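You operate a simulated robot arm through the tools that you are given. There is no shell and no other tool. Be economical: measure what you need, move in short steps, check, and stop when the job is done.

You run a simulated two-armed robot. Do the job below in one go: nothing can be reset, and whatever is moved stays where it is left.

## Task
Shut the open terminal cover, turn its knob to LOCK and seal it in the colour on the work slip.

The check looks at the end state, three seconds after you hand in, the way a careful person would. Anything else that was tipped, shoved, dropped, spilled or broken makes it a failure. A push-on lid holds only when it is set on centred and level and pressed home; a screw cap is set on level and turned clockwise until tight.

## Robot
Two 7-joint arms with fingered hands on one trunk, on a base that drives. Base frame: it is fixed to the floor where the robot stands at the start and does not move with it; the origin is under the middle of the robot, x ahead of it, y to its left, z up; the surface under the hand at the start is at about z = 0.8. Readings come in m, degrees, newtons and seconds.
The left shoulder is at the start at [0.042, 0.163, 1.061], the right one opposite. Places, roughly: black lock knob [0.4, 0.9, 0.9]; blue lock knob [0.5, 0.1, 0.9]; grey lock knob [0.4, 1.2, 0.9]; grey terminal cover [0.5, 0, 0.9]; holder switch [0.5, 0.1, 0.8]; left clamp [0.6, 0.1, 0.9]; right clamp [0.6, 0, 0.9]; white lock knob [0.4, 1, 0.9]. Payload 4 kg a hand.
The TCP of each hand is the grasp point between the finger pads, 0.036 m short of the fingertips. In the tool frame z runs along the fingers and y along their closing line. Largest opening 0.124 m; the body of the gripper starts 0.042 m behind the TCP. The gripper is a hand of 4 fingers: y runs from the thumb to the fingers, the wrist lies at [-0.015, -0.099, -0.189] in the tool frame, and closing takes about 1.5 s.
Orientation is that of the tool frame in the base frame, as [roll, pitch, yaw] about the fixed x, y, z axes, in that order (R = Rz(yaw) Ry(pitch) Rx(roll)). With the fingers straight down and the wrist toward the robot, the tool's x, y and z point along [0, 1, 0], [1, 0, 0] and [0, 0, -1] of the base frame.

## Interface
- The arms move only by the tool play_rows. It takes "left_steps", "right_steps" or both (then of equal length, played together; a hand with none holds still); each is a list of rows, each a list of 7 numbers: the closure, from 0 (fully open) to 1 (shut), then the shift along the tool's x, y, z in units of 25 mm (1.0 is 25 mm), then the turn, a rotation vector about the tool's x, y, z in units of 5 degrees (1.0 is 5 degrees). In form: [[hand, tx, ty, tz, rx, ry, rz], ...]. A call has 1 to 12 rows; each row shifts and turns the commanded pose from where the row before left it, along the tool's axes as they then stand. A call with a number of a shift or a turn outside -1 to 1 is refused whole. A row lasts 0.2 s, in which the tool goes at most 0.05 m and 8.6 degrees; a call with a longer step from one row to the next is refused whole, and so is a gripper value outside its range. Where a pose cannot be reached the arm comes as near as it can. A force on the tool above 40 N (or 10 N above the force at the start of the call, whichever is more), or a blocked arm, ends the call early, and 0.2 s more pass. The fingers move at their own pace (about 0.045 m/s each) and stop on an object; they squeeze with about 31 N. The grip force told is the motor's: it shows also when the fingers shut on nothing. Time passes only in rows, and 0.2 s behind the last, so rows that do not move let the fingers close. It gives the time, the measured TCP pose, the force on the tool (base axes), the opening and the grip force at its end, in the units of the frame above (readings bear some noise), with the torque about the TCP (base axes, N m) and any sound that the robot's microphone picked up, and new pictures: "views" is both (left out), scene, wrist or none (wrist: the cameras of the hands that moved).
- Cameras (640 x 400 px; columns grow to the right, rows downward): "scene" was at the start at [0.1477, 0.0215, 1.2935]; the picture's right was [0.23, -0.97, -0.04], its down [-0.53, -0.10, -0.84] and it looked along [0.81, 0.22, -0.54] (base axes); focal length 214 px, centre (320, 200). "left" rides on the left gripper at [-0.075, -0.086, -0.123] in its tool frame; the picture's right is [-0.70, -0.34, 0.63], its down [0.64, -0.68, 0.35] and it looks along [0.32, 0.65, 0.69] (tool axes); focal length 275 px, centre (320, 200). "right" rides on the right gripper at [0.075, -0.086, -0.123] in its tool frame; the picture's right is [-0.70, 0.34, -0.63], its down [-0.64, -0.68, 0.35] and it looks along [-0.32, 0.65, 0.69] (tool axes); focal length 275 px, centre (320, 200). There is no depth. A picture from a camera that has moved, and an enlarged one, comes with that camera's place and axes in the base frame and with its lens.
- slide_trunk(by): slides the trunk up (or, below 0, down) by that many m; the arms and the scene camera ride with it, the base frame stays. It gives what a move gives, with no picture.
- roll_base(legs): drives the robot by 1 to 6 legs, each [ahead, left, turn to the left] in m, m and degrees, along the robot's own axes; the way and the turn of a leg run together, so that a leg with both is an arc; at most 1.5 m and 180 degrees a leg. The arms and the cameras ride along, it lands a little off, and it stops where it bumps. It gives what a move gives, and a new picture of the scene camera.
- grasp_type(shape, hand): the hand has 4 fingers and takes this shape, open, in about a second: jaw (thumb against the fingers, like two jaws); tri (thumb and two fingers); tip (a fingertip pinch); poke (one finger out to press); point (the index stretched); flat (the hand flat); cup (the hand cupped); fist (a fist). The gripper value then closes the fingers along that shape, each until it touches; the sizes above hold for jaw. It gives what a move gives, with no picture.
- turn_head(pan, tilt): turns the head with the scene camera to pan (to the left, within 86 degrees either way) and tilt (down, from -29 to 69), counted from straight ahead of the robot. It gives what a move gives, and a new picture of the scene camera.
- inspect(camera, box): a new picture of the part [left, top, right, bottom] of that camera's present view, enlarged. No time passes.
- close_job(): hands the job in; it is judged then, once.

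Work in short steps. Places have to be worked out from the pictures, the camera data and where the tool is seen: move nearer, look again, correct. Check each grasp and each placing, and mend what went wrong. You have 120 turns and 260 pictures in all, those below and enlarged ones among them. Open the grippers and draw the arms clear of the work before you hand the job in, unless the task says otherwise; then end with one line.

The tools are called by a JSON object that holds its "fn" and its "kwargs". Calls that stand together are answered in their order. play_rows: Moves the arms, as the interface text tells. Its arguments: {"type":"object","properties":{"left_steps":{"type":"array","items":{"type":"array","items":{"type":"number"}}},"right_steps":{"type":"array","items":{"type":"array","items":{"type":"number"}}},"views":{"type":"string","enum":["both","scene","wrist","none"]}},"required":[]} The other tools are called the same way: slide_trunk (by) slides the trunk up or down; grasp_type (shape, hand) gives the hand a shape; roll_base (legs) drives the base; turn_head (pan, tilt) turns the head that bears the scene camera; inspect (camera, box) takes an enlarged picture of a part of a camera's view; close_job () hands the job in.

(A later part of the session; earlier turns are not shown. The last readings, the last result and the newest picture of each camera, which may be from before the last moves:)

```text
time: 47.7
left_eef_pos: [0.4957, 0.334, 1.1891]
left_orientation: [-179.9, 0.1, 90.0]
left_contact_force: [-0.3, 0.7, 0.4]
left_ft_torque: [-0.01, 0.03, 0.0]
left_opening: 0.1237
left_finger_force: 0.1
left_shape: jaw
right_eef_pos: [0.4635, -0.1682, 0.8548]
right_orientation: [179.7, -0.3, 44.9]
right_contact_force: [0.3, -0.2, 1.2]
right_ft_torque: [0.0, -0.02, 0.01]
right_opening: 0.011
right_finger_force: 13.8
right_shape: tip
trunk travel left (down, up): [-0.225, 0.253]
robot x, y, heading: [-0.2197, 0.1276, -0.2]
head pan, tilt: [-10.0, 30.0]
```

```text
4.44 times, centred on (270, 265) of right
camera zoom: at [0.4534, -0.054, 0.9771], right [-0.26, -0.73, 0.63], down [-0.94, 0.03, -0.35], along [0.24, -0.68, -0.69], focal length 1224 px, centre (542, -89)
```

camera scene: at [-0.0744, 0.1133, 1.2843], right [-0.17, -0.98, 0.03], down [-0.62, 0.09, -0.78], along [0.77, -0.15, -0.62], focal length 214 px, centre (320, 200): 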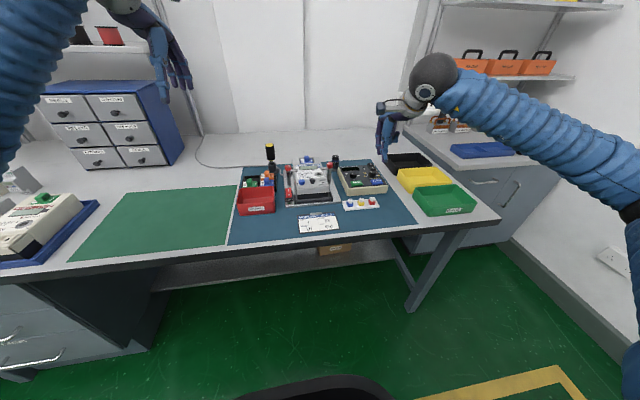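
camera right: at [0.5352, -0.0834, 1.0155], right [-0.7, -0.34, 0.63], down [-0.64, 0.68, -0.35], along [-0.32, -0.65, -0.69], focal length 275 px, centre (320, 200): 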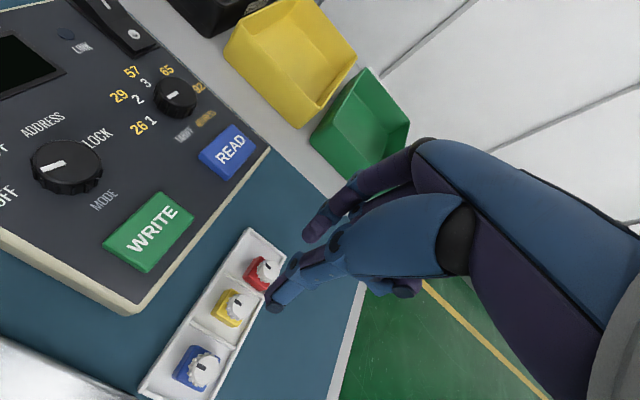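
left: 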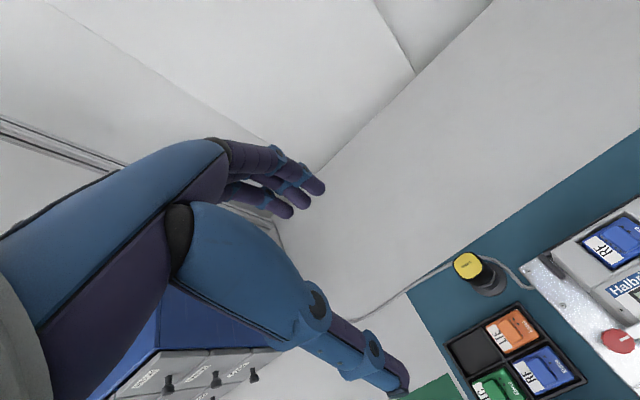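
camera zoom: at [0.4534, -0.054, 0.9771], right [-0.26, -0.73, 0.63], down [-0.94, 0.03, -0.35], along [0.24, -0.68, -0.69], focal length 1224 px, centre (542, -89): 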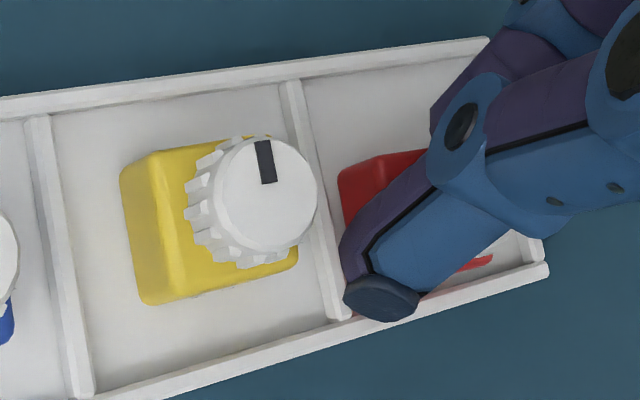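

Opening 11 mm on the knob (same offset as the blue one), so it seems gripped. Lift slowly and check.

{"fn": "play_rows", "kwargs": {"right_steps": [[1, 0, 0, -0.3, 0, 0, 0], [1, 0, 0, -0.5, 0, 0, 0], [1, 0, 0, -0.6, 0, 0, 0], [1, 0, 0, -0.8, 0, 0, 0], [1, 0, 0, -1, 0, 0, 0], [1, 0, 0, -1, 0, 0, 0]], "views": "none"}}

{"fn": "inspect", "kwargs": {"camera": "scene", "box": [345, 160, 395, 210]}}

{"fn": "inspect", "kwargs": {"camera": "right", "box": [220, 220, 320, 310]}}

```text
time: 49.1
left_eef_pos: [0.4953, 0.3333, 1.1888]
left_orientation: [180.0, 0.0, 89.9]
left_contact_force: [-0.9, 0.4, -0.4]
left_ft_torque: [-0.02, -0.02, 0.0]
left_opening: 0.1238
left_finger_force: 0.1
left_shape: jaw
right_eef_pos: [0.4632, -0.1688, 0.9602]
right_orientation: [179.7, -0.3, 44.9]
right_contact_force: [0.2, 0.6, 0.5]
right_ft_torque: [-0.01, 0.0, 0.0]
right_opening: 0.0104
right_finger_force: 14.4
right_shape: tip
trunk travel left (down, up): [-0.225, 0.253]
robot x, y, heading: [-0.2197, 0.1269, -0.0]
head pan, tilt: [-10.0, 30.0]
```

```text
8.00 times, centred on (370, 185) of scene
camera zoom: at [-0.0742, 0.1139, 1.2843], right [-0.17, -0.98, 0.03], down [-0.62, 0.09, -0.78], along [0.77, -0.15, -0.62], focal length 1716 px, centre (-80, 320)
```

zoom: 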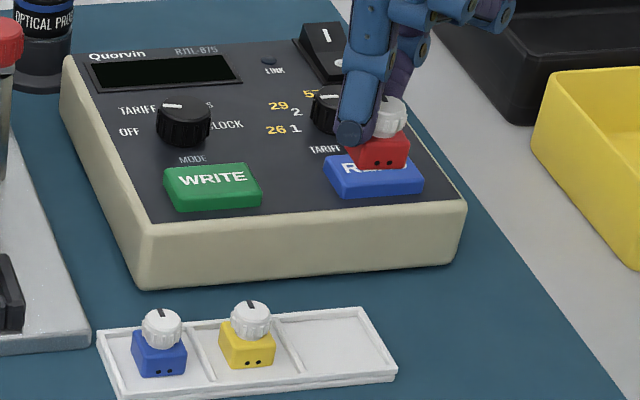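

```text
4.44 times, centred on (270, 265) of right
camera zoom: at [0.4522, -0.0545, 1.0825], right [-0.26, -0.73, 0.63], down [-0.94, 0.03, -0.35], along [0.24, -0.68, -0.69], focal length 1224 px, centre (542, -89)
```

zoom: 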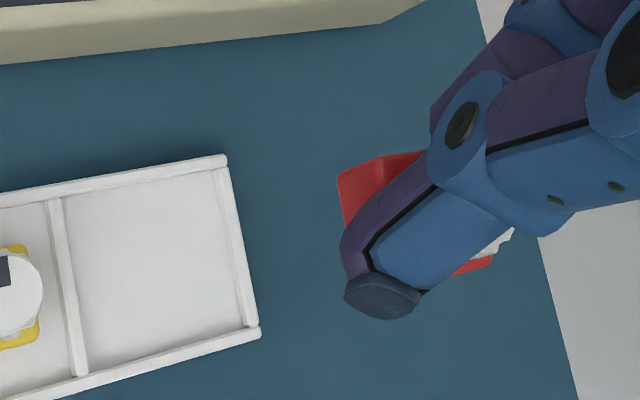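

The red seal is held level. Carry it over the recess at (0.5235,-0.012), TCP z≈1.0.

{"fn": "play_rows", "kwargs": {"right_steps": [[1, 0, 0, -0.8, 0, 0, 0], [1, 0, 0, -0.8, 0, 0, 0], [1, 0.767, -0.343, 0, 0, 0, 0], [1, 0.767, -0.343, 0, 0, 0, 0], [1, 0.767, -0.343, 0, 0, 0, 0], [1, 0.767, -0.343, 0, 0, 0, 0], [1, 0.767, -0.343, 0, 0, 0, 0], [1, 0.767, -0.343, 0, 0, 0, 0], [1, 0.767, -0.343, 0, 0, 0, 0], [1, 0.767, -0.343, 0, 0, 0, 0]], "views": "wrist"}}

{"fn": "inspect", "kwargs": {"camera": "scene", "box": [295, 140, 345, 195]}}

```text
time: 51.3
left_eef_pos: [0.497, 0.3338, 1.1884]
left_orientation: [180.0, 0.0, 90.0]
left_contact_force: [-0.3, 0.4, -0.2]
left_ft_torque: [0.01, 0.02, 0.05]
left_opening: 0.1237
left_finger_force: 0.1
left_shape: jaw
right_eef_pos: [0.523, -0.0107, 1.0012]
right_orientation: [179.7, -0.3, 44.8]
right_contact_force: [0.0, -0.4, -0.7]
right_ft_torque: [-0.01, 0.01, 0.0]
right_opening: 0.0103
right_finger_force: 14.0
right_shape: tip
trunk travel left (down, up): [-0.225, 0.253]
robot x, y, heading: [-0.2162, 0.1307, -0.3]
head pan, tilt: [-10.0, 30.0]
camera right: at [0.5126, 0.1038, 1.1226], right [-0.26, -0.73, 0.63], down [-0.94, 0.03, -0.35], along [0.24, -0.68, -0.69], focal length 275 px, centre (320, 200)
```

right: 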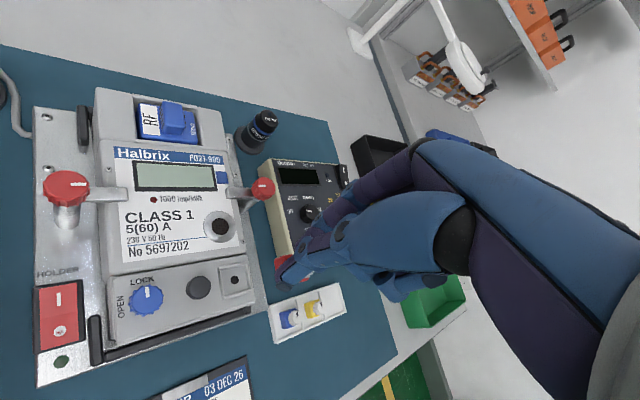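

```text
7.27 times, centred on (320, 168) of scene
camera zoom: at [-0.0738, 0.1143, 1.2842], right [-0.17, -0.98, 0.03], down [-0.62, 0.09, -0.78], along [0.77, -0.15, -0.62], focal length 1560 px, centre (320, 436)
```

zoom: 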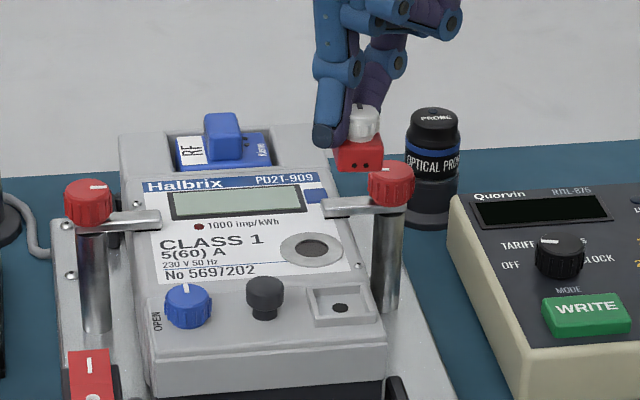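

Seal approx above the recess. Lower to TCP z≈0.94 and measure the remaining offset.

{"fn": "play_rows", "kwargs": {"right_steps": [[1, 0, 0, 0.8, 0, 0, 0], [1, 0, 0, 0.8, 0, 0, 0], [1, 0, 0, 0.8, 0, 0, 0]], "views": "none"}}

{"fn": "inspect", "kwargs": {"camera": "scene", "box": [307, 160, 342, 195]}}

{"fn": "inspect", "kwargs": {"camera": "right", "box": [200, 210, 320, 310]}}

```text
time: 52.1
left_eef_pos: [0.4978, 0.3347, 1.1895]
left_orientation: [-179.9, -0.1, 90.0]
left_contact_force: [0.3, 0.0, 0.1]
left_ft_torque: [-0.02, 0.02, 0.0]
left_opening: 0.1236
left_finger_force: 0.1
left_shape: jaw
right_eef_pos: [0.5244, -0.0119, 0.9404]
right_orientation: [179.7, -0.3, 45.0]
right_contact_force: [0.7, -0.2, -0.7]
right_ft_torque: [0.0, 0.02, 0.03]
right_opening: 0.0103
right_finger_force: 13.8
right_shape: tip
trunk travel left (down, up): [-0.225, 0.253]
robot x, y, heading: [-0.2218, 0.1309, -0.0]
head pan, tilt: [-10.0, 30.0]
```

```text
11.43 times, centred on (324, 178) of scene
camera zoom: at [-0.0734, 0.1138, 1.2841], right [-0.17, -0.98, 0.03], down [-0.62, 0.09, -0.78], along [0.77, -0.15, -0.63], focal length 2451 px, centre (269, 457)
```

zoom: 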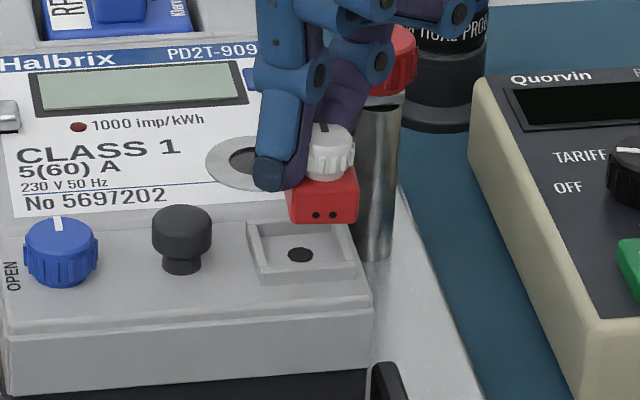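

```text
4.00 times, centred on (260, 260) of right
camera zoom: at [0.5139, 0.103, 1.0619], right [-0.26, -0.73, 0.63], down [-0.94, 0.03, -0.35], along [0.24, -0.68, -0.69], focal length 1101 px, centre (560, -40)
```

zoom: 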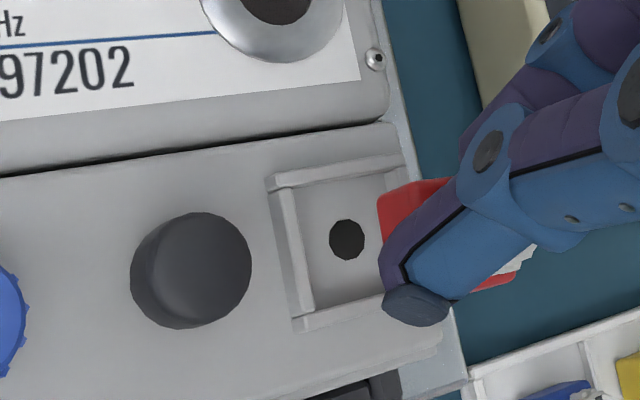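

Hole measures (0.5238,-0.0125); the cube sits ~3 mm too far to -y. Correct that and lower 10 mm, then compare again.

{"fn": "play_rows", "kwargs": {"right_steps": [[1, 0.085, -0.085, 0.2, 0, 0, 0], [1, 0, 0, 0.2, 0, 0, 0], [1, 0, 0, 0, 0, 0, 0]], "views": "none"}}

{"fn": "inspect", "kwargs": {"camera": "scene", "box": [315, 170, 335, 190]}}

{"fn": "inspect", "kwargs": {"camera": "right", "box": [230, 220, 310, 300]}}

```text
time: 52.9
left_eef_pos: [0.4959, 0.3344, 1.19]
left_orientation: [179.9, 0.0, 90.0]
left_contact_force: [-0.2, 0.1, -0.1]
left_ft_torque: [0.01, -0.01, 0.0]
left_opening: 0.1236
left_finger_force: 0.1
left_shape: jaw
right_eef_pos: [0.5248, -0.0089, 0.9307]
right_orientation: [179.7, -0.3, 44.9]
right_contact_force: [-0.1, 0.2, -0.2]
right_ft_torque: [0.01, 0.0, 0.01]
right_opening: 0.0106
right_finger_force: 13.9
right_shape: tip
trunk travel left (down, up): [-0.225, 0.253]
robot x, y, heading: [-0.2175, 0.1288, -0.3]
head pan, tilt: [-10.0, 30.0]
```

```text
16.00 times, centred on (325, 180) of scene
camera zoom: at [-0.0739, 0.1139, 1.2842], right [-0.17, -0.98, 0.03], down [-0.62, 0.09, -0.78], along [0.77, -0.15, -0.62], focal length 3432 px, centre (240, 520)
```

zoom: 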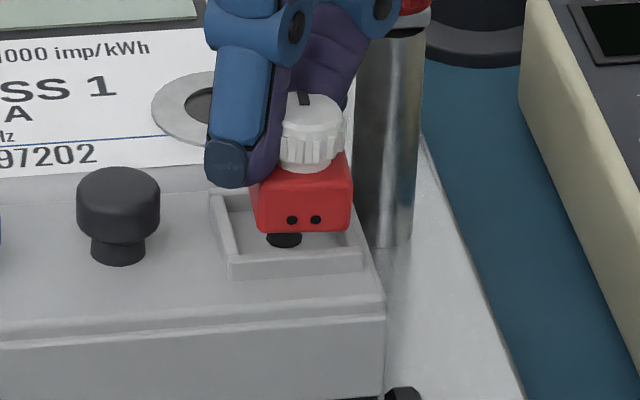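

```text
5.00 times, centred on (270, 260) of right
camera zoom: at [0.5137, 0.1056, 1.0528], right [-0.26, -0.73, 0.63], down [-0.94, 0.03, -0.35], along [0.24, -0.68, -0.69], focal length 1376 px, centre (570, -100)
```

zoom: 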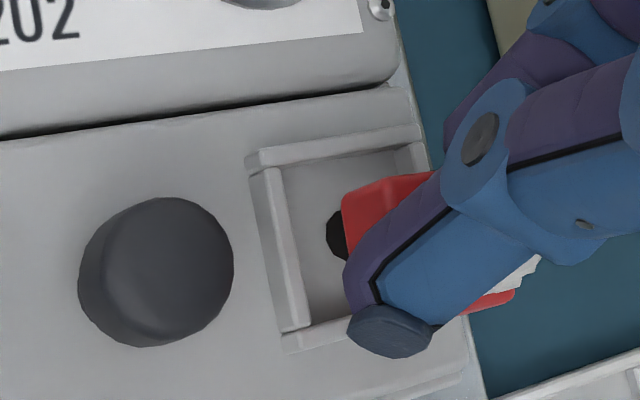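

I need finer edges: zoom further on the cube against the recess in both cameras.

{"fn": "inspect", "kwargs": {"camera": "scene", "box": [320, 176, 330, 188]}}

{"fn": "inspect", "kwargs": {"camera": "right", "box": [275, 240, 315, 290]}}

```text
16.00 times, centred on (325, 182) of scene
camera zoom: at [-0.0739, 0.1139, 1.2842], right [-0.17, -0.98, 0.03], down [-0.62, 0.09, -0.78], along [0.77, -0.15, -0.62], focal length 3432 px, centre (240, 488)
```

zoom: 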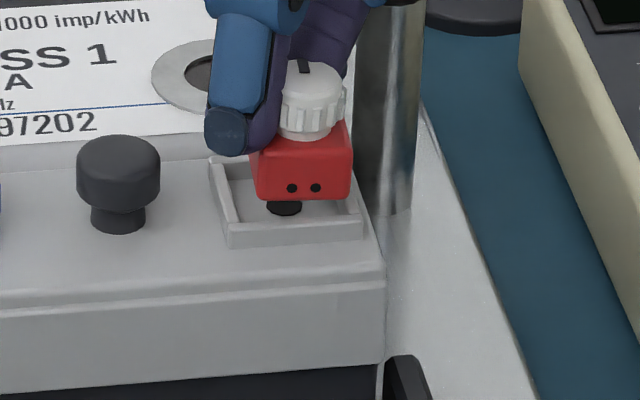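

```text
8.00 times, centred on (295, 265) of right
camera zoom: at [0.5137, 0.1056, 1.0528], right [-0.26, -0.73, 0.63], down [-0.94, 0.03, -0.35], along [0.24, -0.68, -0.69], focal length 2202 px, centre (520, -320)
```

zoom: 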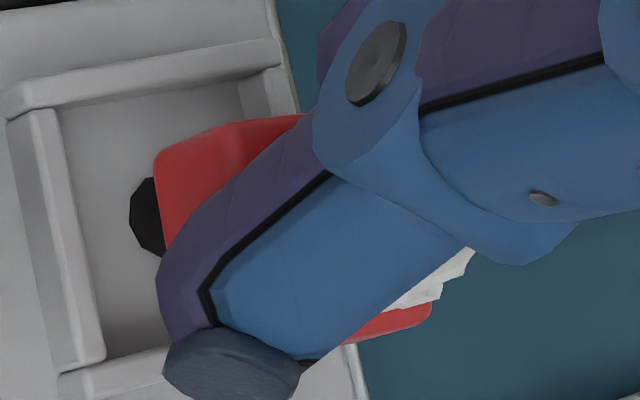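

From both cameras, the block spans x≈0.509–0.528, so it needs about +5 mm in x and +1.5 mm in y. Apply and lower 5 mm.

{"fn": "play_rows", "kwargs": {"right_steps": [[1, 0.184, 0.1, 0, 0, 0, 0], [1, 0, 0, 0.2, 0, 0, 0], [1, 0, 0, 0, 0, 0, 0]], "views": "none"}}

{"fn": "inspect", "kwargs": {"camera": "scene", "box": [315, 170, 335, 190]}}

{"fn": "inspect", "kwargs": {"camera": "right", "box": [255, 230, 315, 290]}}

```text
time: 53.7
left_eef_pos: [0.4969, 0.3339, 1.1906]
left_orientation: [180.0, 0.0, 89.9]
left_contact_force: [-0.4, 0.3, -0.5]
left_ft_torque: [-0.01, 0.0, 0.0]
left_opening: 0.1235
left_finger_force: 0.1
left_shape: jaw
right_eef_pos: [0.529, -0.0073, 0.9258]
right_orientation: [179.7, -0.3, 44.9]
right_contact_force: [0.0, 0.4, -0.1]
right_ft_torque: [-0.02, -0.01, 0.0]
right_opening: 0.0097
right_finger_force: 13.8
right_shape: tip
trunk travel left (down, up): [-0.225, 0.253]
robot x, y, heading: [-0.2187, 0.1303, -0.0]
head pan, tilt: [-10.0, 30.0]
```

```text
16.00 times, centred on (325, 180) of scene
camera zoom: at [-0.0739, 0.1139, 1.2842], right [-0.17, -0.98, 0.03], down [-0.62, 0.09, -0.78], along [0.77, -0.15, -0.62], focal length 3432 px, centre (240, 520)
```

zoom: 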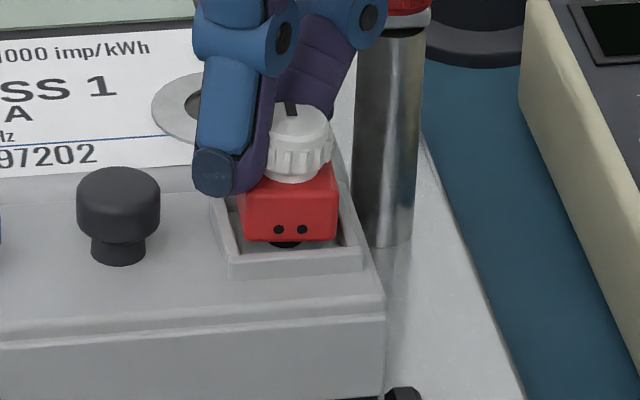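

```text
6.67 times, centred on (285, 260) of right
camera zoom: at [0.5186, 0.1073, 1.0475], right [-0.26, -0.73, 0.63], down [-0.94, 0.03, -0.35], along [0.24, -0.68, -0.69], focal length 1835 px, centre (553, -200)
```

zoom: 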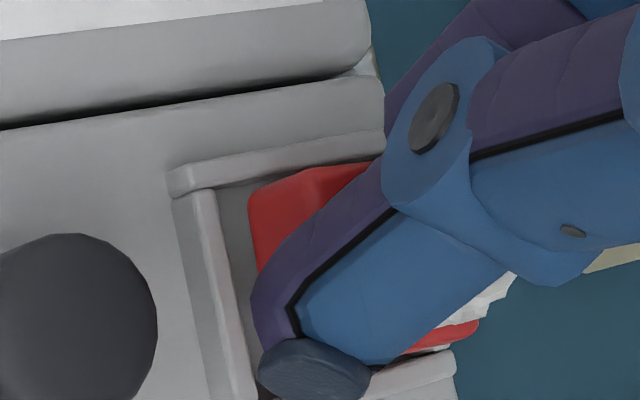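

Block now appears centred over the recess within ~1 mm. Lower in small steps until contact.

{"fn": "play_rows", "kwargs": {"right_steps": [[1, 0, 0, 0.1, 0, 0, 0], [1, 0, 0, 0.1, 0, 0, 0], [1, 0, 0, 0.08, 0, 0, 0], [1, 0, 0, 0, 0, 0, 0]], "views": "none"}}

{"fn": "inspect", "kwargs": {"camera": "scene", "box": [315, 170, 335, 190]}}

{"fn": "inspect", "kwargs": {"camera": "right", "box": [255, 230, 315, 290]}}

```text
time: 54.7
left_eef_pos: [0.4958, 0.3348, 1.1889]
left_orientation: [180.0, 0.0, 90.0]
left_contact_force: [0.2, 0.8, -0.7]
left_ft_torque: [-0.01, -0.05, 0.01]
left_opening: 0.1238
left_finger_force: 0.0
left_shape: jaw
right_eef_pos: [0.5289, -0.0066, 0.9202]
right_orientation: [179.6, -0.3, 44.8]
right_contact_force: [0.8, 0.8, 4.8]
right_ft_torque: [-0.01, 0.0, 0.01]
right_opening: 0.0101
right_finger_force: 14.3
right_shape: tip
trunk travel left (down, up): [-0.225, 0.253]
robot x, y, heading: [-0.2194, 0.1304, -0.2]
head pan, tilt: [-10.0, 30.0]
```

```text
16.00 times, centred on (325, 180) of scene
camera zoom: at [-0.0742, 0.114, 1.2844], right [-0.17, -0.98, 0.03], down [-0.62, 0.09, -0.78], along [0.77, -0.15, -0.62], focal length 3432 px, centre (240, 520)
```

zoom: 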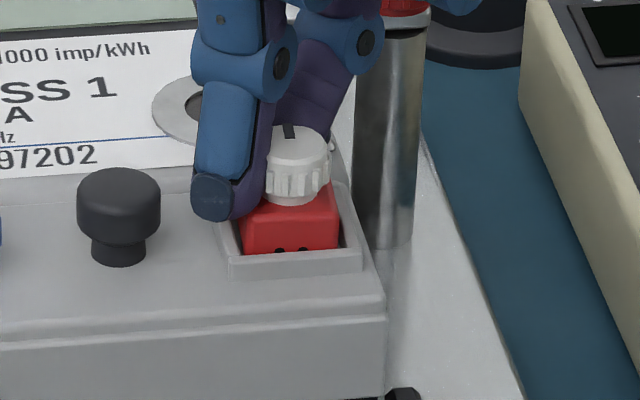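

```text
6.67 times, centred on (285, 260) of right
camera zoom: at [0.5184, 0.1075, 1.0417], right [-0.26, -0.73, 0.63], down [-0.94, 0.03, -0.35], along [0.24, -0.68, -0.69], focal length 1835 px, centre (553, -200)
```

zoom: 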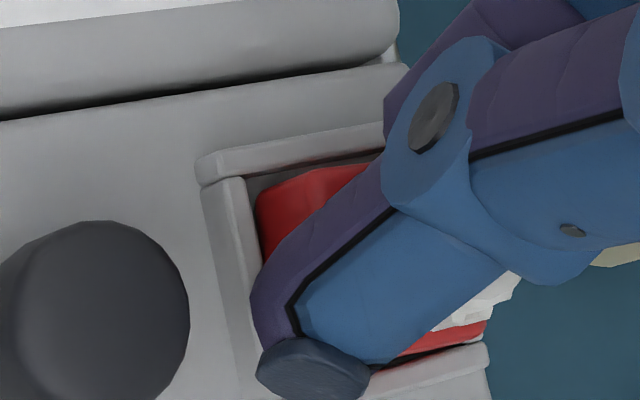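

The block has entered the frame and touches with 5 N. Press down gently and see.

{"fn": "play_rows", "kwargs": {"right_steps": [[1, 0, 0, 0.1, 0, 0, 0], [1, 0, 0, 0.1, 0, 0, 0], [1, 0, 0, 0.1, 0, 0, 0]], "views": "none"}}

{"fn": "inspect", "kwargs": {"camera": "scene", "box": [315, 170, 335, 190]}}

{"fn": "inspect", "kwargs": {"camera": "right", "box": [255, 230, 315, 290]}}

```text
time: 55.6
left_eef_pos: [0.4955, 0.334, 1.1903]
left_orientation: [-180.0, 0.1, 90.0]
left_contact_force: [0.5, -0.3, 0.2]
left_ft_torque: [-0.01, 0.01, -0.02]
left_opening: 0.124
left_finger_force: 0.0
left_shape: jaw
right_eef_pos: [0.5309, -0.0075, 0.917]
right_orientation: [179.5, -0.8, 44.9]
right_contact_force: [1.1, 1.5, 24.1]
right_ft_torque: [-0.03, -0.07, 0.0]
right_opening: 0.0111
right_finger_force: 13.8
right_shape: tip
trunk travel left (down, up): [-0.225, 0.253]
robot x, y, heading: [-0.2191, 0.1299, -0.2]
head pan, tilt: [-10.0, 30.0]
stopped in row 3 (right hand): the force on the tool passed its limit at 42 N (the readings are from after the stop); the commanded pose is now the measured one
```

```text
16.00 times, centred on (325, 180) of scene
camera zoom: at [-0.0744, 0.1141, 1.2841], right [-0.17, -0.98, 0.03], down [-0.62, 0.09, -0.78], along [0.77, -0.15, -0.62], focal length 3432 px, centre (240, 520)
```

zoom: 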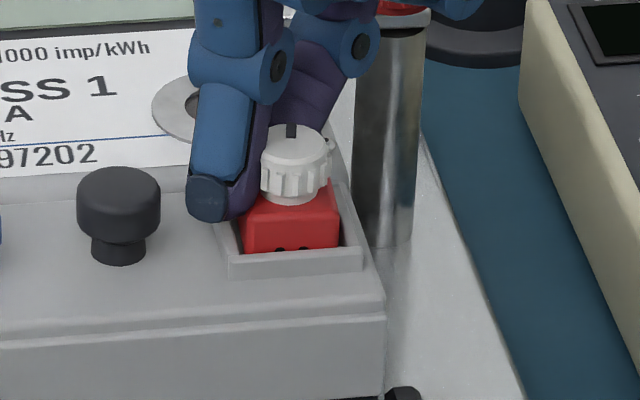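

```text
6.67 times, centred on (285, 260) of right
camera zoom: at [0.5191, 0.107, 1.0399], right [-0.27, -0.73, 0.63], down [-0.93, 0.03, -0.36], along [0.25, -0.68, -0.69], focal length 1835 px, centre (553, -200)
```

zoom: 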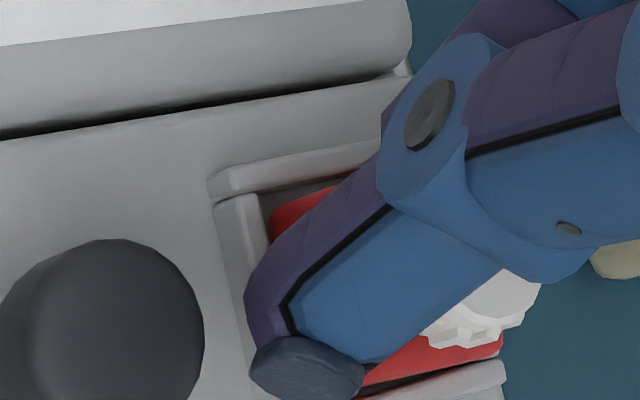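

The hand slipped a bit but the block didn't sink, so it looks seated on the recess floor. Release gently, lift and examine.

{"fn": "play_rows", "kwargs": {"right_steps": [[1, 0, 0, -0.1, 0, 0, 0], [0.74, 0, 0, 0, 0, 0, 0], [0.74, 0, 0, 0, 0, 0, 0], [0.74, 0, 0, 0, 0, 0, 0], [0.74, 0, 0, -0.5, 0, 0, 0], [0.74, 0, 0, -1, 0, 0, 0], [0.74, 0, 0, -1, 0, 0, 0], [0.74, 0, 0, -1, 0, 0, 0]], "views": "none"}}

{"fn": "inspect", "kwargs": {"camera": "scene", "box": [315, 170, 335, 190]}}

{"fn": "inspect", "kwargs": {"camera": "right", "box": [210, 230, 290, 300]}}

```text
time: 57.5
left_eef_pos: [0.4961, 0.334, 1.1895]
left_orientation: [180.0, 0.0, 90.0]
left_contact_force: [0.0, 0.4, -0.1]
left_ft_torque: [-0.04, -0.04, 0.0]
left_opening: 0.1236
left_finger_force: 0.1
left_shape: jaw
right_eef_pos: [0.5282, -0.0067, 1.0064]
right_orientation: [179.5, -0.6, 44.9]
right_contact_force: [0.2, -0.4, -0.2]
right_ft_torque: [0.04, -0.01, 0.0]
right_opening: 0.0311
right_finger_force: 0.1
right_shape: tip
trunk travel left (down, up): [-0.225, 0.253]
robot x, y, heading: [-0.2174, 0.1316, 0.2]
head pan, tilt: [-10.0, 30.0]
```

```text
16.00 times, centred on (325, 180) of scene
camera zoom: at [-0.0744, 0.114, 1.2844], right [-0.17, -0.98, 0.03], down [-0.62, 0.09, -0.78], along [0.77, -0.15, -0.62], focal length 3432 px, centre (240, 520)
```

zoom: 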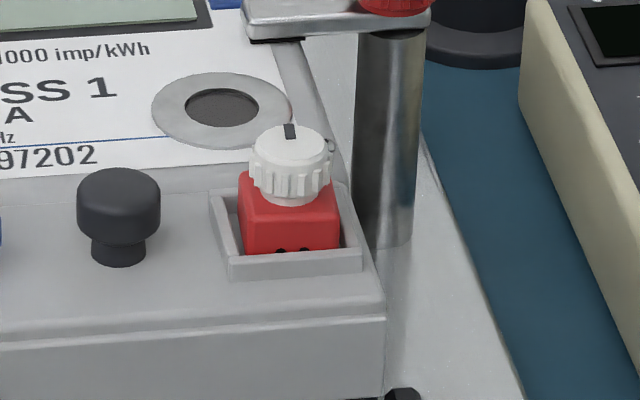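

```text
5.71 times, centred on (250, 265) of right
camera zoom: at [0.5174, 0.1075, 1.1274], right [-0.26, -0.73, 0.63], down [-0.93, 0.03, -0.36], along [0.24, -0.68, -0.69], focal length 1573 px, centre (720, -171)
```

zoom: 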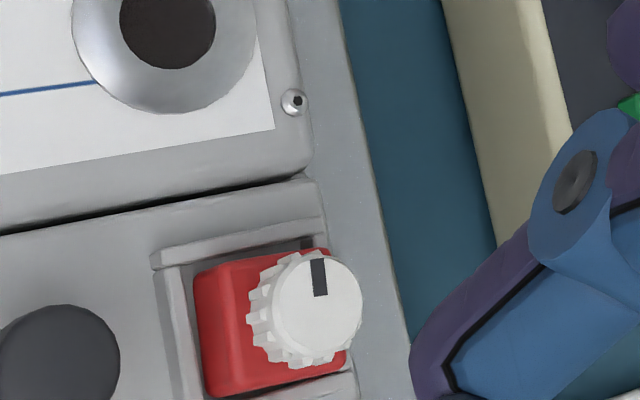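

The red seal sits level and centred in its recess. It has a rotor knob with a mark, so I'll test turning it clockwise as a twist seal. Straighten the wrist to 0° and go above it with a narrower pinch.

{"fn": "play_rows", "kwargs": {"right_steps": [[0.82, 0, 0, 0, 0, 0, -1], [0.82, 0, 0, 0, 0, 0, -1], [0.82, 0, 0, 0, 0, 0, -1], [0.82, 0, 0, 0, 0, 0, -1], [0.82, 0, 0, 0, 0, 0, -1], [0.82, 0, 0, 0, 0, 0, -1], [0.82, 0, 0, 0, 0, 0, -1], [0.82, 0, 0, 0, 0, 0, -1], [0.82, 0, 0, 0, 0, 0, -1], [0.82, -0.23, -0.17, 0.7, 0, 0, 0], [0.82, 0, 0, 0.7, 0, 0, 0], [0.82, 0, 0, 0.7, 0, 0, 0]], "views": "none"}}

{"fn": "inspect", "kwargs": {"camera": "scene", "box": [310, 165, 340, 190]}}

{"fn": "inspect", "kwargs": {"camera": "right", "box": [200, 200, 320, 300]}}

```text
time: 60.0
left_eef_pos: [0.4967, 0.3325, 1.1901]
left_orientation: [179.9, 0.0, 90.0]
left_contact_force: [0.0, 0.2, 0.2]
left_ft_torque: [0.0, 0.0, 0.0]
left_opening: 0.1236
left_finger_force: 0.1
left_shape: jaw
right_eef_pos: [0.526, -0.0131, 0.9521]
right_orientation: [179.3, 0.0, 89.8]
right_contact_force: [-0.1, -0.3, 0.1]
right_ft_torque: [0.0, 0.0, -0.01]
right_opening: 0.0231
right_finger_force: 0.1
right_shape: tip
trunk travel left (down, up): [-0.225, 0.253]
robot x, y, heading: [-0.2175, 0.131, -0.0]
head pan, tilt: [-10.0, 30.0]
```

```text
16.00 times, centred on (325, 178) of scene
camera zoom: at [-0.0736, 0.1135, 1.2841], right [-0.17, -0.98, 0.03], down [-0.62, 0.09, -0.78], along [0.77, -0.15, -0.63], focal length 3432 px, centre (240, 560)
```

zoom: 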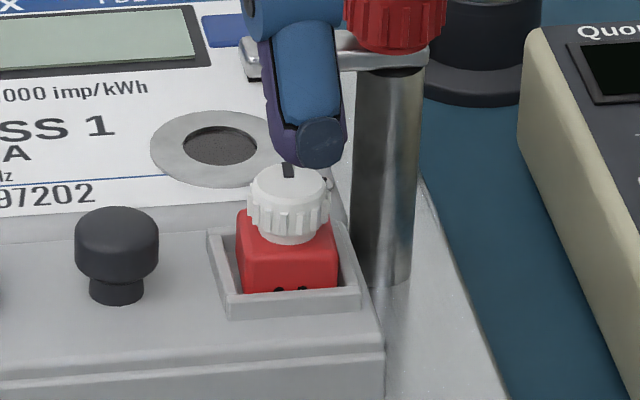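

```text
4.00 times, centred on (260, 250) of right
camera zoom: at [0.4366, 0.0626, 1.0727], right [0.33, -0.7, 0.64], down [-0.68, -0.64, -0.36], along [0.66, -0.32, -0.68], focal length 1101 px, centre (560, 0)
```

zoom: 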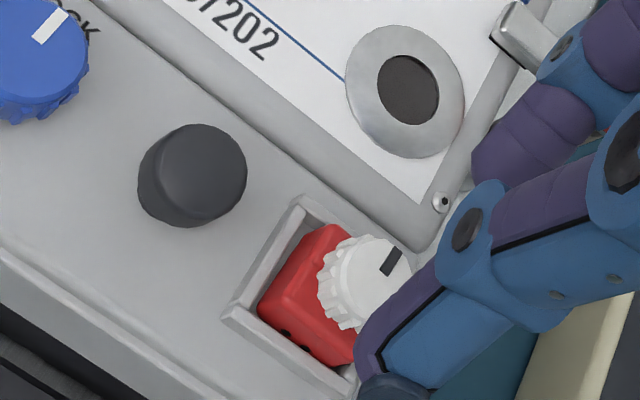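

Accounting for perspective, the thumb is aligned with the knob axis. Descend to TCP z≈0.914.

{"fn": "play_rows", "kwargs": {"right_steps": [[0.82, 0, 0, 0.5, 0, 0, 0], [0.82, 0, 0, 0.4, 0, 0, 0], [0.82, 0, 0, 0.3, 0, 0, 0], [0.82, 0, 0, 0.3, 0, 0, 0]], "views": "none"}}

{"fn": "inspect", "kwargs": {"camera": "scene", "box": [310, 165, 340, 190]}}

{"fn": "inspect", "kwargs": {"camera": "right", "box": [220, 220, 320, 310]}}

```text
time: 61.0
left_eef_pos: [0.4962, 0.3329, 1.1914]
left_orientation: [-180.0, 0.0, 89.9]
left_contact_force: [-0.3, 0.1, -0.5]
left_ft_torque: [0.0, 0.0, -0.01]
left_opening: 0.1239
left_finger_force: 0.0
left_shape: jaw
right_eef_pos: [0.5254, -0.0136, 0.9142]
right_orientation: [179.3, 0.0, 89.7]
right_contact_force: [0.3, 0.2, -0.4]
right_ft_torque: [0.01, -0.03, -0.01]
right_opening: 0.0232
right_finger_force: 0.0
right_shape: tip
trunk travel left (down, up): [-0.225, 0.253]
robot x, y, heading: [-0.2184, 0.1288, -0.1]
head pan, tilt: [-10.0, 30.0]
```

```text
16.00 times, centred on (325, 178) of scene
camera zoom: at [-0.0739, 0.1137, 1.2842], right [-0.17, -0.98, 0.03], down [-0.62, 0.09, -0.78], along [0.77, -0.15, -0.62], focal length 3432 px, centre (240, 560)
```

zoom: 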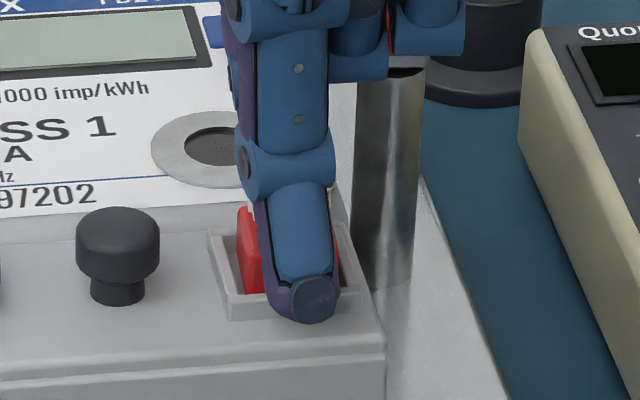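

```text
4.44 times, centred on (270, 265) of right
camera zoom: at [0.4368, 0.0625, 1.035], right [0.33, -0.7, 0.64], down [-0.68, -0.64, -0.36], along [0.66, -0.32, -0.68], focal length 1224 px, centre (542, -89)
```

zoom: 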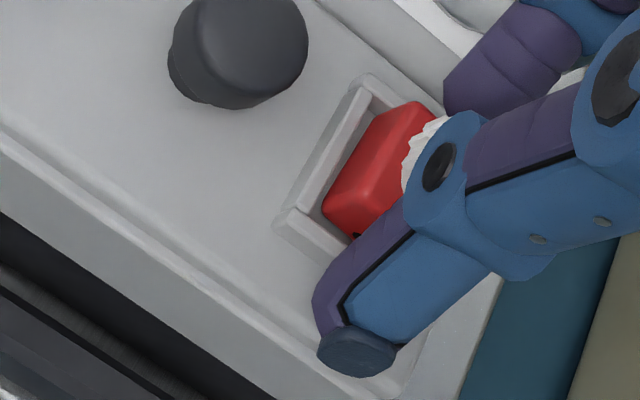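

No contact yet; close on the seal's knob and turn clockwise a little, watching torque.

{"fn": "play_rows", "kwargs": {"right_steps": [[1, 0, 0, 0, 0, 0, 0], [1, 0, 0, 0, 0, 0, 0], [1, 0, 0, 0, 0, 0, 0], [1, 0, 0, 0, 0, 0, 0]], "views": "none"}}

{"fn": "inspect", "kwargs": {"camera": "scene", "box": [310, 165, 340, 190]}}

{"fn": "inspect", "kwargs": {"camera": "right", "box": [220, 220, 320, 310]}}

```text
time: 62.0
left_eef_pos: [0.4959, 0.3335, 1.1884]
left_orientation: [-180.0, 0.0, 90.0]
left_contact_force: [0.2, 0.5, -0.6]
left_ft_torque: [-0.01, 0.03, 0.05]
left_opening: 0.1237
left_finger_force: 0.0
left_shape: jaw
right_eef_pos: [0.5261, -0.0135, 0.9161]
right_orientation: [179.2, -0.1, 89.7]
right_contact_force: [1.1, -0.2, 10.1]
right_ft_torque: [-0.03, -0.21, 0.03]
right_opening: 0.0155
right_finger_force: 13.9
right_shape: tip
trunk travel left (down, up): [-0.225, 0.253]
robot x, y, heading: [-0.2213, 0.1309, 0.0]
head pan, tilt: [-10.0, 30.0]
```

```text
16.00 times, centred on (325, 178) of scene
camera zoom: at [-0.0745, 0.1139, 1.2844], right [-0.17, -0.98, 0.03], down [-0.62, 0.09, -0.78], along [0.77, -0.15, -0.62], focal length 3432 px, centre (240, 560)
```

zoom: 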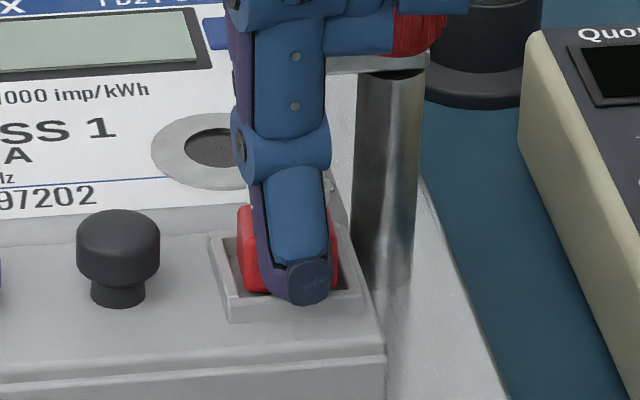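

```text
4.44 times, centred on (270, 265) of right
camera zoom: at [0.4364, 0.0626, 1.0363], right [0.33, -0.7, 0.64], down [-0.68, -0.64, -0.36], along [0.66, -0.32, -0.68], focal length 1224 px, centre (542, -89)
```

zoom: 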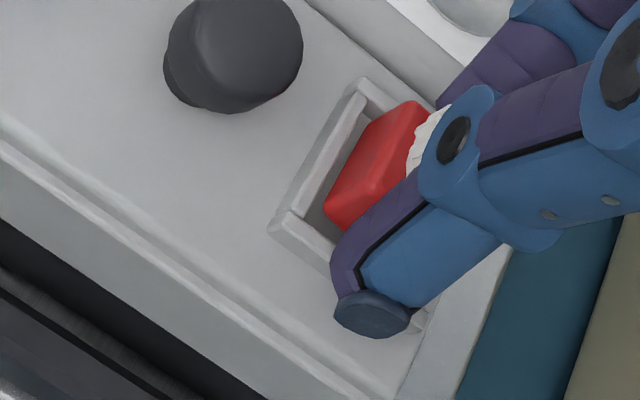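

Opening 15.5 mm: the tips hold the block (20 mm), not the knob — too low. Open, raise 6 mm and close again.

{"fn": "play_rows", "kwargs": {"right_steps": [[0.82, 0, 0, 0, 0, 0, 0], [0.82, 0, 0, 0, 0, 0, 0], [0.82, 0, 0, -0.3, 0, 0, 0], [1, 0, 0, 0, 0, 0, 0], [1, 0, 0, 0, 0, 0, 0], [1, 0, 0, 0, 0, 0, 0], [1, 0, 0, 0, 0, 0, 0]], "views": "none"}}

{"fn": "inspect", "kwargs": {"camera": "scene", "box": [310, 165, 340, 190]}}

{"fn": "inspect", "kwargs": {"camera": "right", "box": [220, 220, 320, 310]}}

```text
time: 63.6
left_eef_pos: [0.4954, 0.334, 1.1892]
left_orientation: [180.0, 0.0, 89.9]
left_contact_force: [0.9, -0.8, 0.3]
left_ft_torque: [0.01, 0.03, 0.02]
left_opening: 0.1237
left_finger_force: 0.0
left_shape: jaw
right_eef_pos: [0.5249, -0.0127, 0.9218]
right_orientation: [179.2, -0.1, 89.8]
right_contact_force: [-0.5, -0.3, 0.5]
right_ft_torque: [-0.01, 0.0, -0.02]
right_opening: 0.0123
right_finger_force: 14.0
right_shape: tip
trunk travel left (down, up): [-0.225, 0.253]
robot x, y, heading: [-0.2182, 0.1284, -0.1]
head pan, tilt: [-10.0, 30.0]
```

```text
16.00 times, centred on (325, 178) of scene
camera zoom: at [-0.0739, 0.1138, 1.2842], right [-0.17, -0.98, 0.03], down [-0.62, 0.09, -0.78], along [0.77, -0.15, -0.62], focal length 3432 px, centre (240, 560)
```

zoom: 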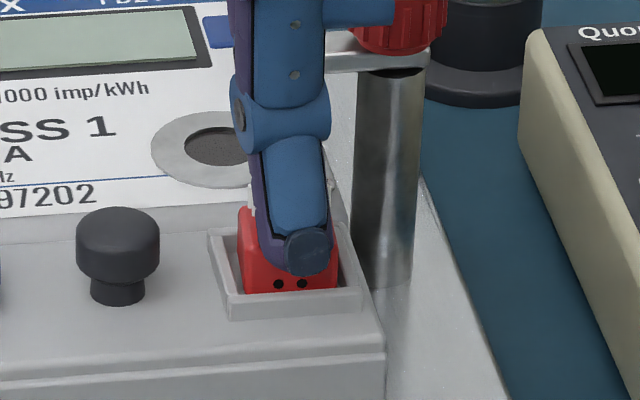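

```text
4.44 times, centred on (270, 265) of right
camera zoom: at [0.4368, 0.0627, 1.0426], right [0.33, -0.7, 0.64], down [-0.68, -0.64, -0.36], along [0.66, -0.32, -0.68], focal length 1224 px, centre (542, -89)
```

zoom: 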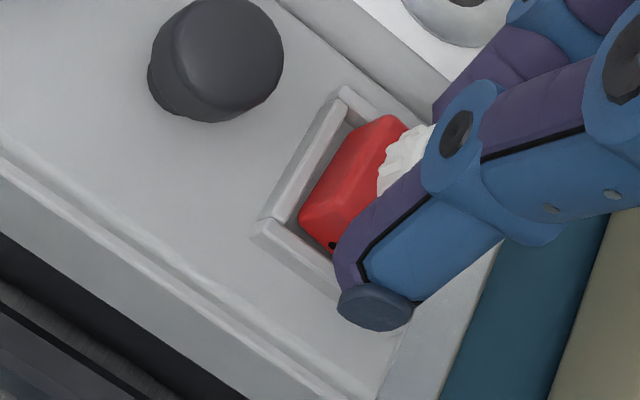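

Opening 12 mm: on the knob now. Turn 30° clockwise and check whether only the knob turns.

{"fn": "play_rows", "kwargs": {"right_steps": [[1, 0, 0, 0, 0, 0, 1], [1, 0, 0, 0, 0, 0, 1], [1, 0, 0, 0, 0, 0, 1], [1, 0, 0, 0, 0, 0, 1], [1, 0, 0, 0, 0, 0, 1], [1, 0, 0, 0, 0, 0, 1]], "views": "none"}}

{"fn": "inspect", "kwargs": {"camera": "scene", "box": [310, 165, 340, 190]}}

{"fn": "inspect", "kwargs": {"camera": "right", "box": [220, 220, 320, 310]}}

```text
time: 65.0
left_eef_pos: [0.496, 0.3345, 1.1901]
left_orientation: [180.0, 0.0, 90.0]
left_contact_force: [0.6, 0.5, 0.9]
left_ft_torque: [-0.01, 0.03, -0.01]
left_opening: 0.1237
left_finger_force: 0.0
left_shape: jaw
right_eef_pos: [0.5248, -0.014, 0.9222]
right_orientation: [179.4, -0.6, 59.8]
right_contact_force: [-1.3, 1.5, 1.1]
right_ft_torque: [0.04, 0.03, -0.04]
right_opening: 0.0122
right_finger_force: 13.9
right_shape: tip
trunk travel left (down, up): [-0.225, 0.253]
robot x, y, heading: [-0.2213, 0.1335, -0.0]
head pan, tilt: [-10.0, 30.0]
```

```text
16.00 times, centred on (325, 178) of scene
camera zoom: at [-0.0739, 0.1139, 1.2842], right [-0.17, -0.98, 0.03], down [-0.62, 0.09, -0.78], along [0.77, -0.15, -0.62], focal length 3432 px, centre (240, 560)
```

zoom: 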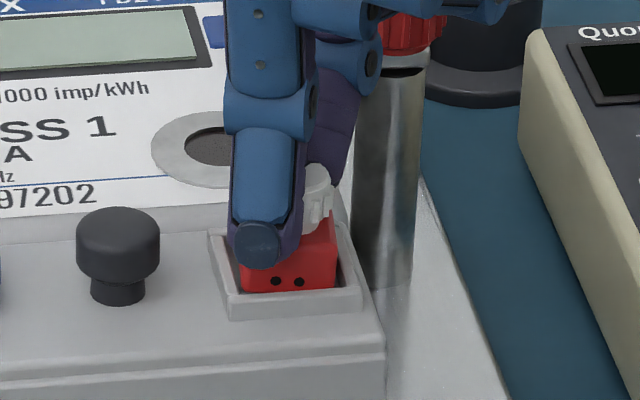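

```text
4.44 times, centred on (270, 265) of right
camera zoom: at [0.486, 0.0957, 1.0437], right [-0.07, -0.77, 0.63], down [-0.91, -0.21, -0.36], along [0.41, -0.6, -0.69], focal length 1224 px, centre (542, -89)
```

zoom: 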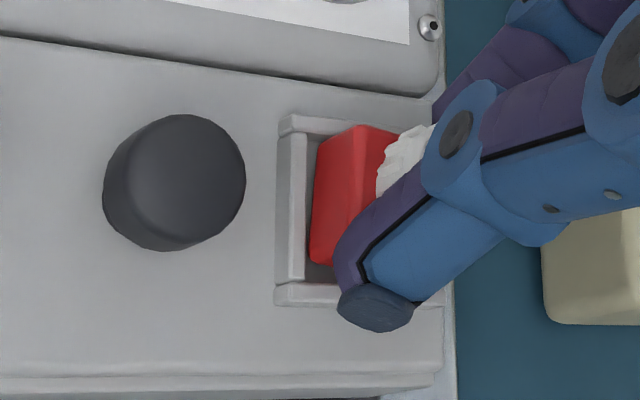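

The block stays bounded by the frame while the knob turns. Continue to 90°.

{"fn": "play_rows", "kwargs": {"right_steps": [[1, 0, 0, 0, 0, 0, 1], [1, 0, 0, 0, 0, 0, 1], [1, 0, 0, 0, 0, 0, 1], [1, 0, 0, 0, 0, 0, 1], [1, 0, 0, 0, 0, 0, 1], [1, 0, 0, 0, 0, 0, 1], [1, 0, 0, 0, 0, 0, 1], [1, 0, 0, 0, 0, 0, 1], [1, 0, 0, 0, 0, 0, 1], [1, 0, 0, 0, 0, 0, 1], [1, 0, 0, 0, 0, 0, 1], [1, 0, 0, 0, 0, 0, 1]], "views": "none"}}

{"fn": "inspect", "kwargs": {"camera": "scene", "box": [310, 165, 340, 190]}}

{"fn": "inspect", "kwargs": {"camera": "right", "box": [220, 220, 320, 310]}}

```text
time: 67.7
left_eef_pos: [0.4966, 0.3336, 1.1893]
left_orientation: [180.0, -0.1, 90.0]
left_contact_force: [0.4, -0.2, 0.3]
left_ft_torque: [-0.02, 0.0, -0.03]
left_opening: 0.1238
left_finger_force: 0.1
left_shape: jaw
right_eef_pos: [0.525, -0.0137, 0.921]
right_orientation: [-179.9, -0.8, -0.4]
right_contact_force: [-0.1, 2.2, 2.4]
right_ft_torque: [0.01, 0.0, 0.02]
right_opening: 0.0116
right_finger_force: 13.7
right_shape: tip
trunk travel left (down, up): [-0.225, 0.253]
robot x, y, heading: [-0.2202, 0.1285, -0.1]
head pan, tilt: [-10.0, 30.0]
```

```text
16.00 times, centred on (325, 178) of scene
camera zoom: at [-0.0739, 0.114, 1.2842], right [-0.17, -0.98, 0.03], down [-0.62, 0.09, -0.78], along [0.77, -0.15, -0.62], focal length 3432 px, centre (240, 560)
```

zoom: 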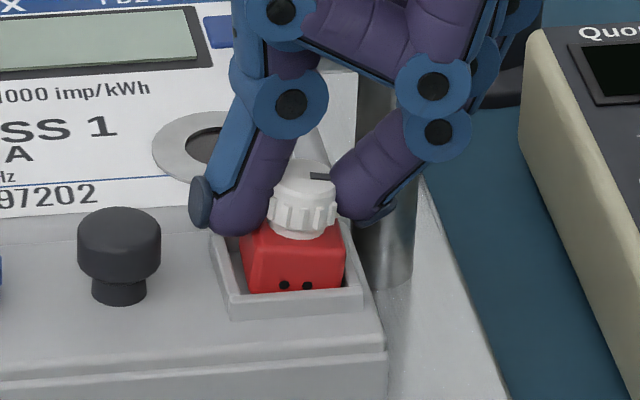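

```text
4.44 times, centred on (270, 265) of right
camera zoom: at [0.5977, 0.0729, 1.0449], right [-0.71, -0.34, 0.62], down [-0.64, 0.68, -0.35], along [-0.31, -0.65, -0.7], focal length 1224 px, centre (542, -89)
```

zoom: 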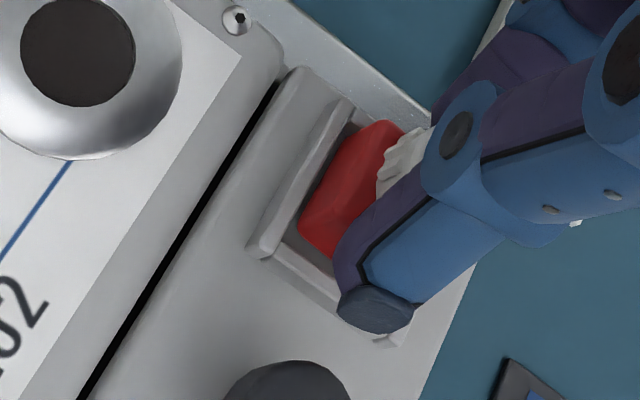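

The mark has turned 90° and the block stayed. I test the lock with a tiny upward pull.

{"fn": "play_rows", "kwargs": {"right_steps": [[1, 0, 0, -0.1, 0, 0, 0], [1, 0, 0, -0.1, 0, 0, 0], [1, 0, 0, 0, 0, 0, 0]], "views": "none"}}

{"fn": "inspect", "kwargs": {"camera": "scene", "box": [310, 165, 340, 190]}}

```text
time: 68.5
left_eef_pos: [0.4972, 0.3339, 1.1898]
left_orientation: [180.0, 0.0, 90.0]
left_contact_force: [0.0, -0.2, 0.6]
left_ft_torque: [-0.03, 0.02, 0.02]
left_opening: 0.1236
left_finger_force: 0.0
left_shape: jaw
right_eef_pos: [0.5271, -0.0138, 0.9261]
right_orientation: [-179.9, -0.6, -0.3]
right_contact_force: [0.6, -0.8, -0.1]
right_ft_torque: [-0.02, -0.01, -0.03]
right_opening: 0.0119
right_finger_force: 13.9
right_shape: tip
trunk travel left (down, up): [-0.225, 0.253]
robot x, y, heading: [-0.2163, 0.1314, 0.1]
head pan, tilt: [-10.0, 30.0]
```

```text
16.00 times, centred on (325, 178) of scene
camera zoom: at [-0.0737, 0.1138, 1.2842], right [-0.17, -0.98, 0.03], down [-0.62, 0.09, -0.78], along [0.77, -0.15, -0.62], focal length 3432 px, centre (240, 560)
```

zoom: 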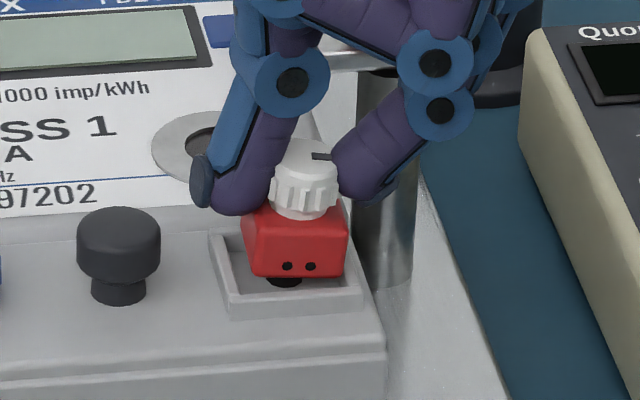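

It lifts out freely, so it isn't locked: by image it was ~2 mm too far in +x when turned and perhaps not pressed home. While holding it, I shift -2.5 mm x, +1.2 mm y and lower again.

{"fn": "play_rows", "kwargs": {"right_steps": [[1, -0.1, -0.05, 0, 0, 0, 0], [1, 0, 0, 0.1, 0, 0, 0], [1, 0, 0, 0, 0, 0, 0]], "views": "none"}}

{"fn": "inspect", "kwargs": {"camera": "scene", "box": [317, 170, 331, 186]}}

{"fn": "inspect", "kwargs": {"camera": "right", "box": [250, 225, 320, 290]}}

```text
time: 69.2
left_eef_pos: [0.4964, 0.3322, 1.1884]
left_orientation: [179.9, 0.0, 90.0]
left_contact_force: [0.3, -0.5, -0.7]
left_ft_torque: [0.01, 0.02, -0.03]
left_opening: 0.1237
left_finger_force: 0.0
left_shape: jaw
right_eef_pos: [0.5228, -0.0119, 0.9246]
right_orientation: [180.0, -0.8, -0.1]
right_contact_force: [0.0, -0.6, -1.5]
right_ft_torque: [-0.02, -0.06, -0.01]
right_opening: 0.0119
right_finger_force: 13.9
right_shape: tip
trunk travel left (down, up): [-0.225, 0.253]
robot x, y, heading: [-0.2175, 0.1315, 0.0]
head pan, tilt: [-10.0, 30.0]
```

```text
16.00 times, centred on (324, 178) of scene
camera zoom: at [-0.0739, 0.1138, 1.2842], right [-0.17, -0.98, 0.03], down [-0.62, 0.09, -0.78], along [0.77, -0.15, -0.62], focal length 3432 px, centre (256, 552)
```

zoom: 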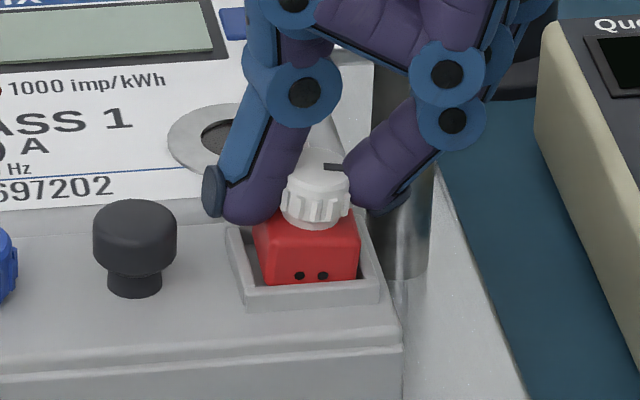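

```text
6.15 times, centred on (285, 258) of right
camera zoom: at [0.5949, 0.0741, 1.0475], right [-0.71, -0.34, 0.62], down [-0.64, 0.68, -0.35], along [-0.31, -0.65, -0.7], focal length 1694 px, centre (535, -154)
```

zoom: 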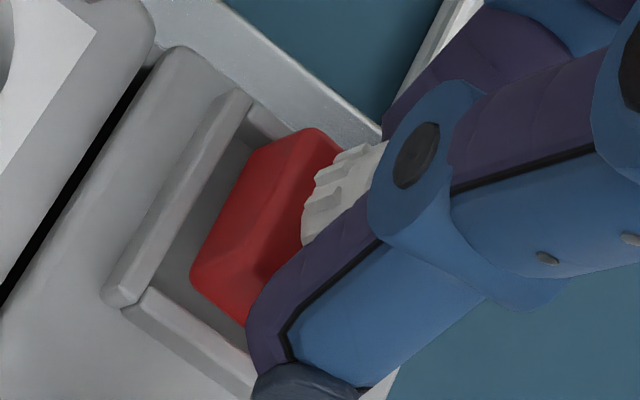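

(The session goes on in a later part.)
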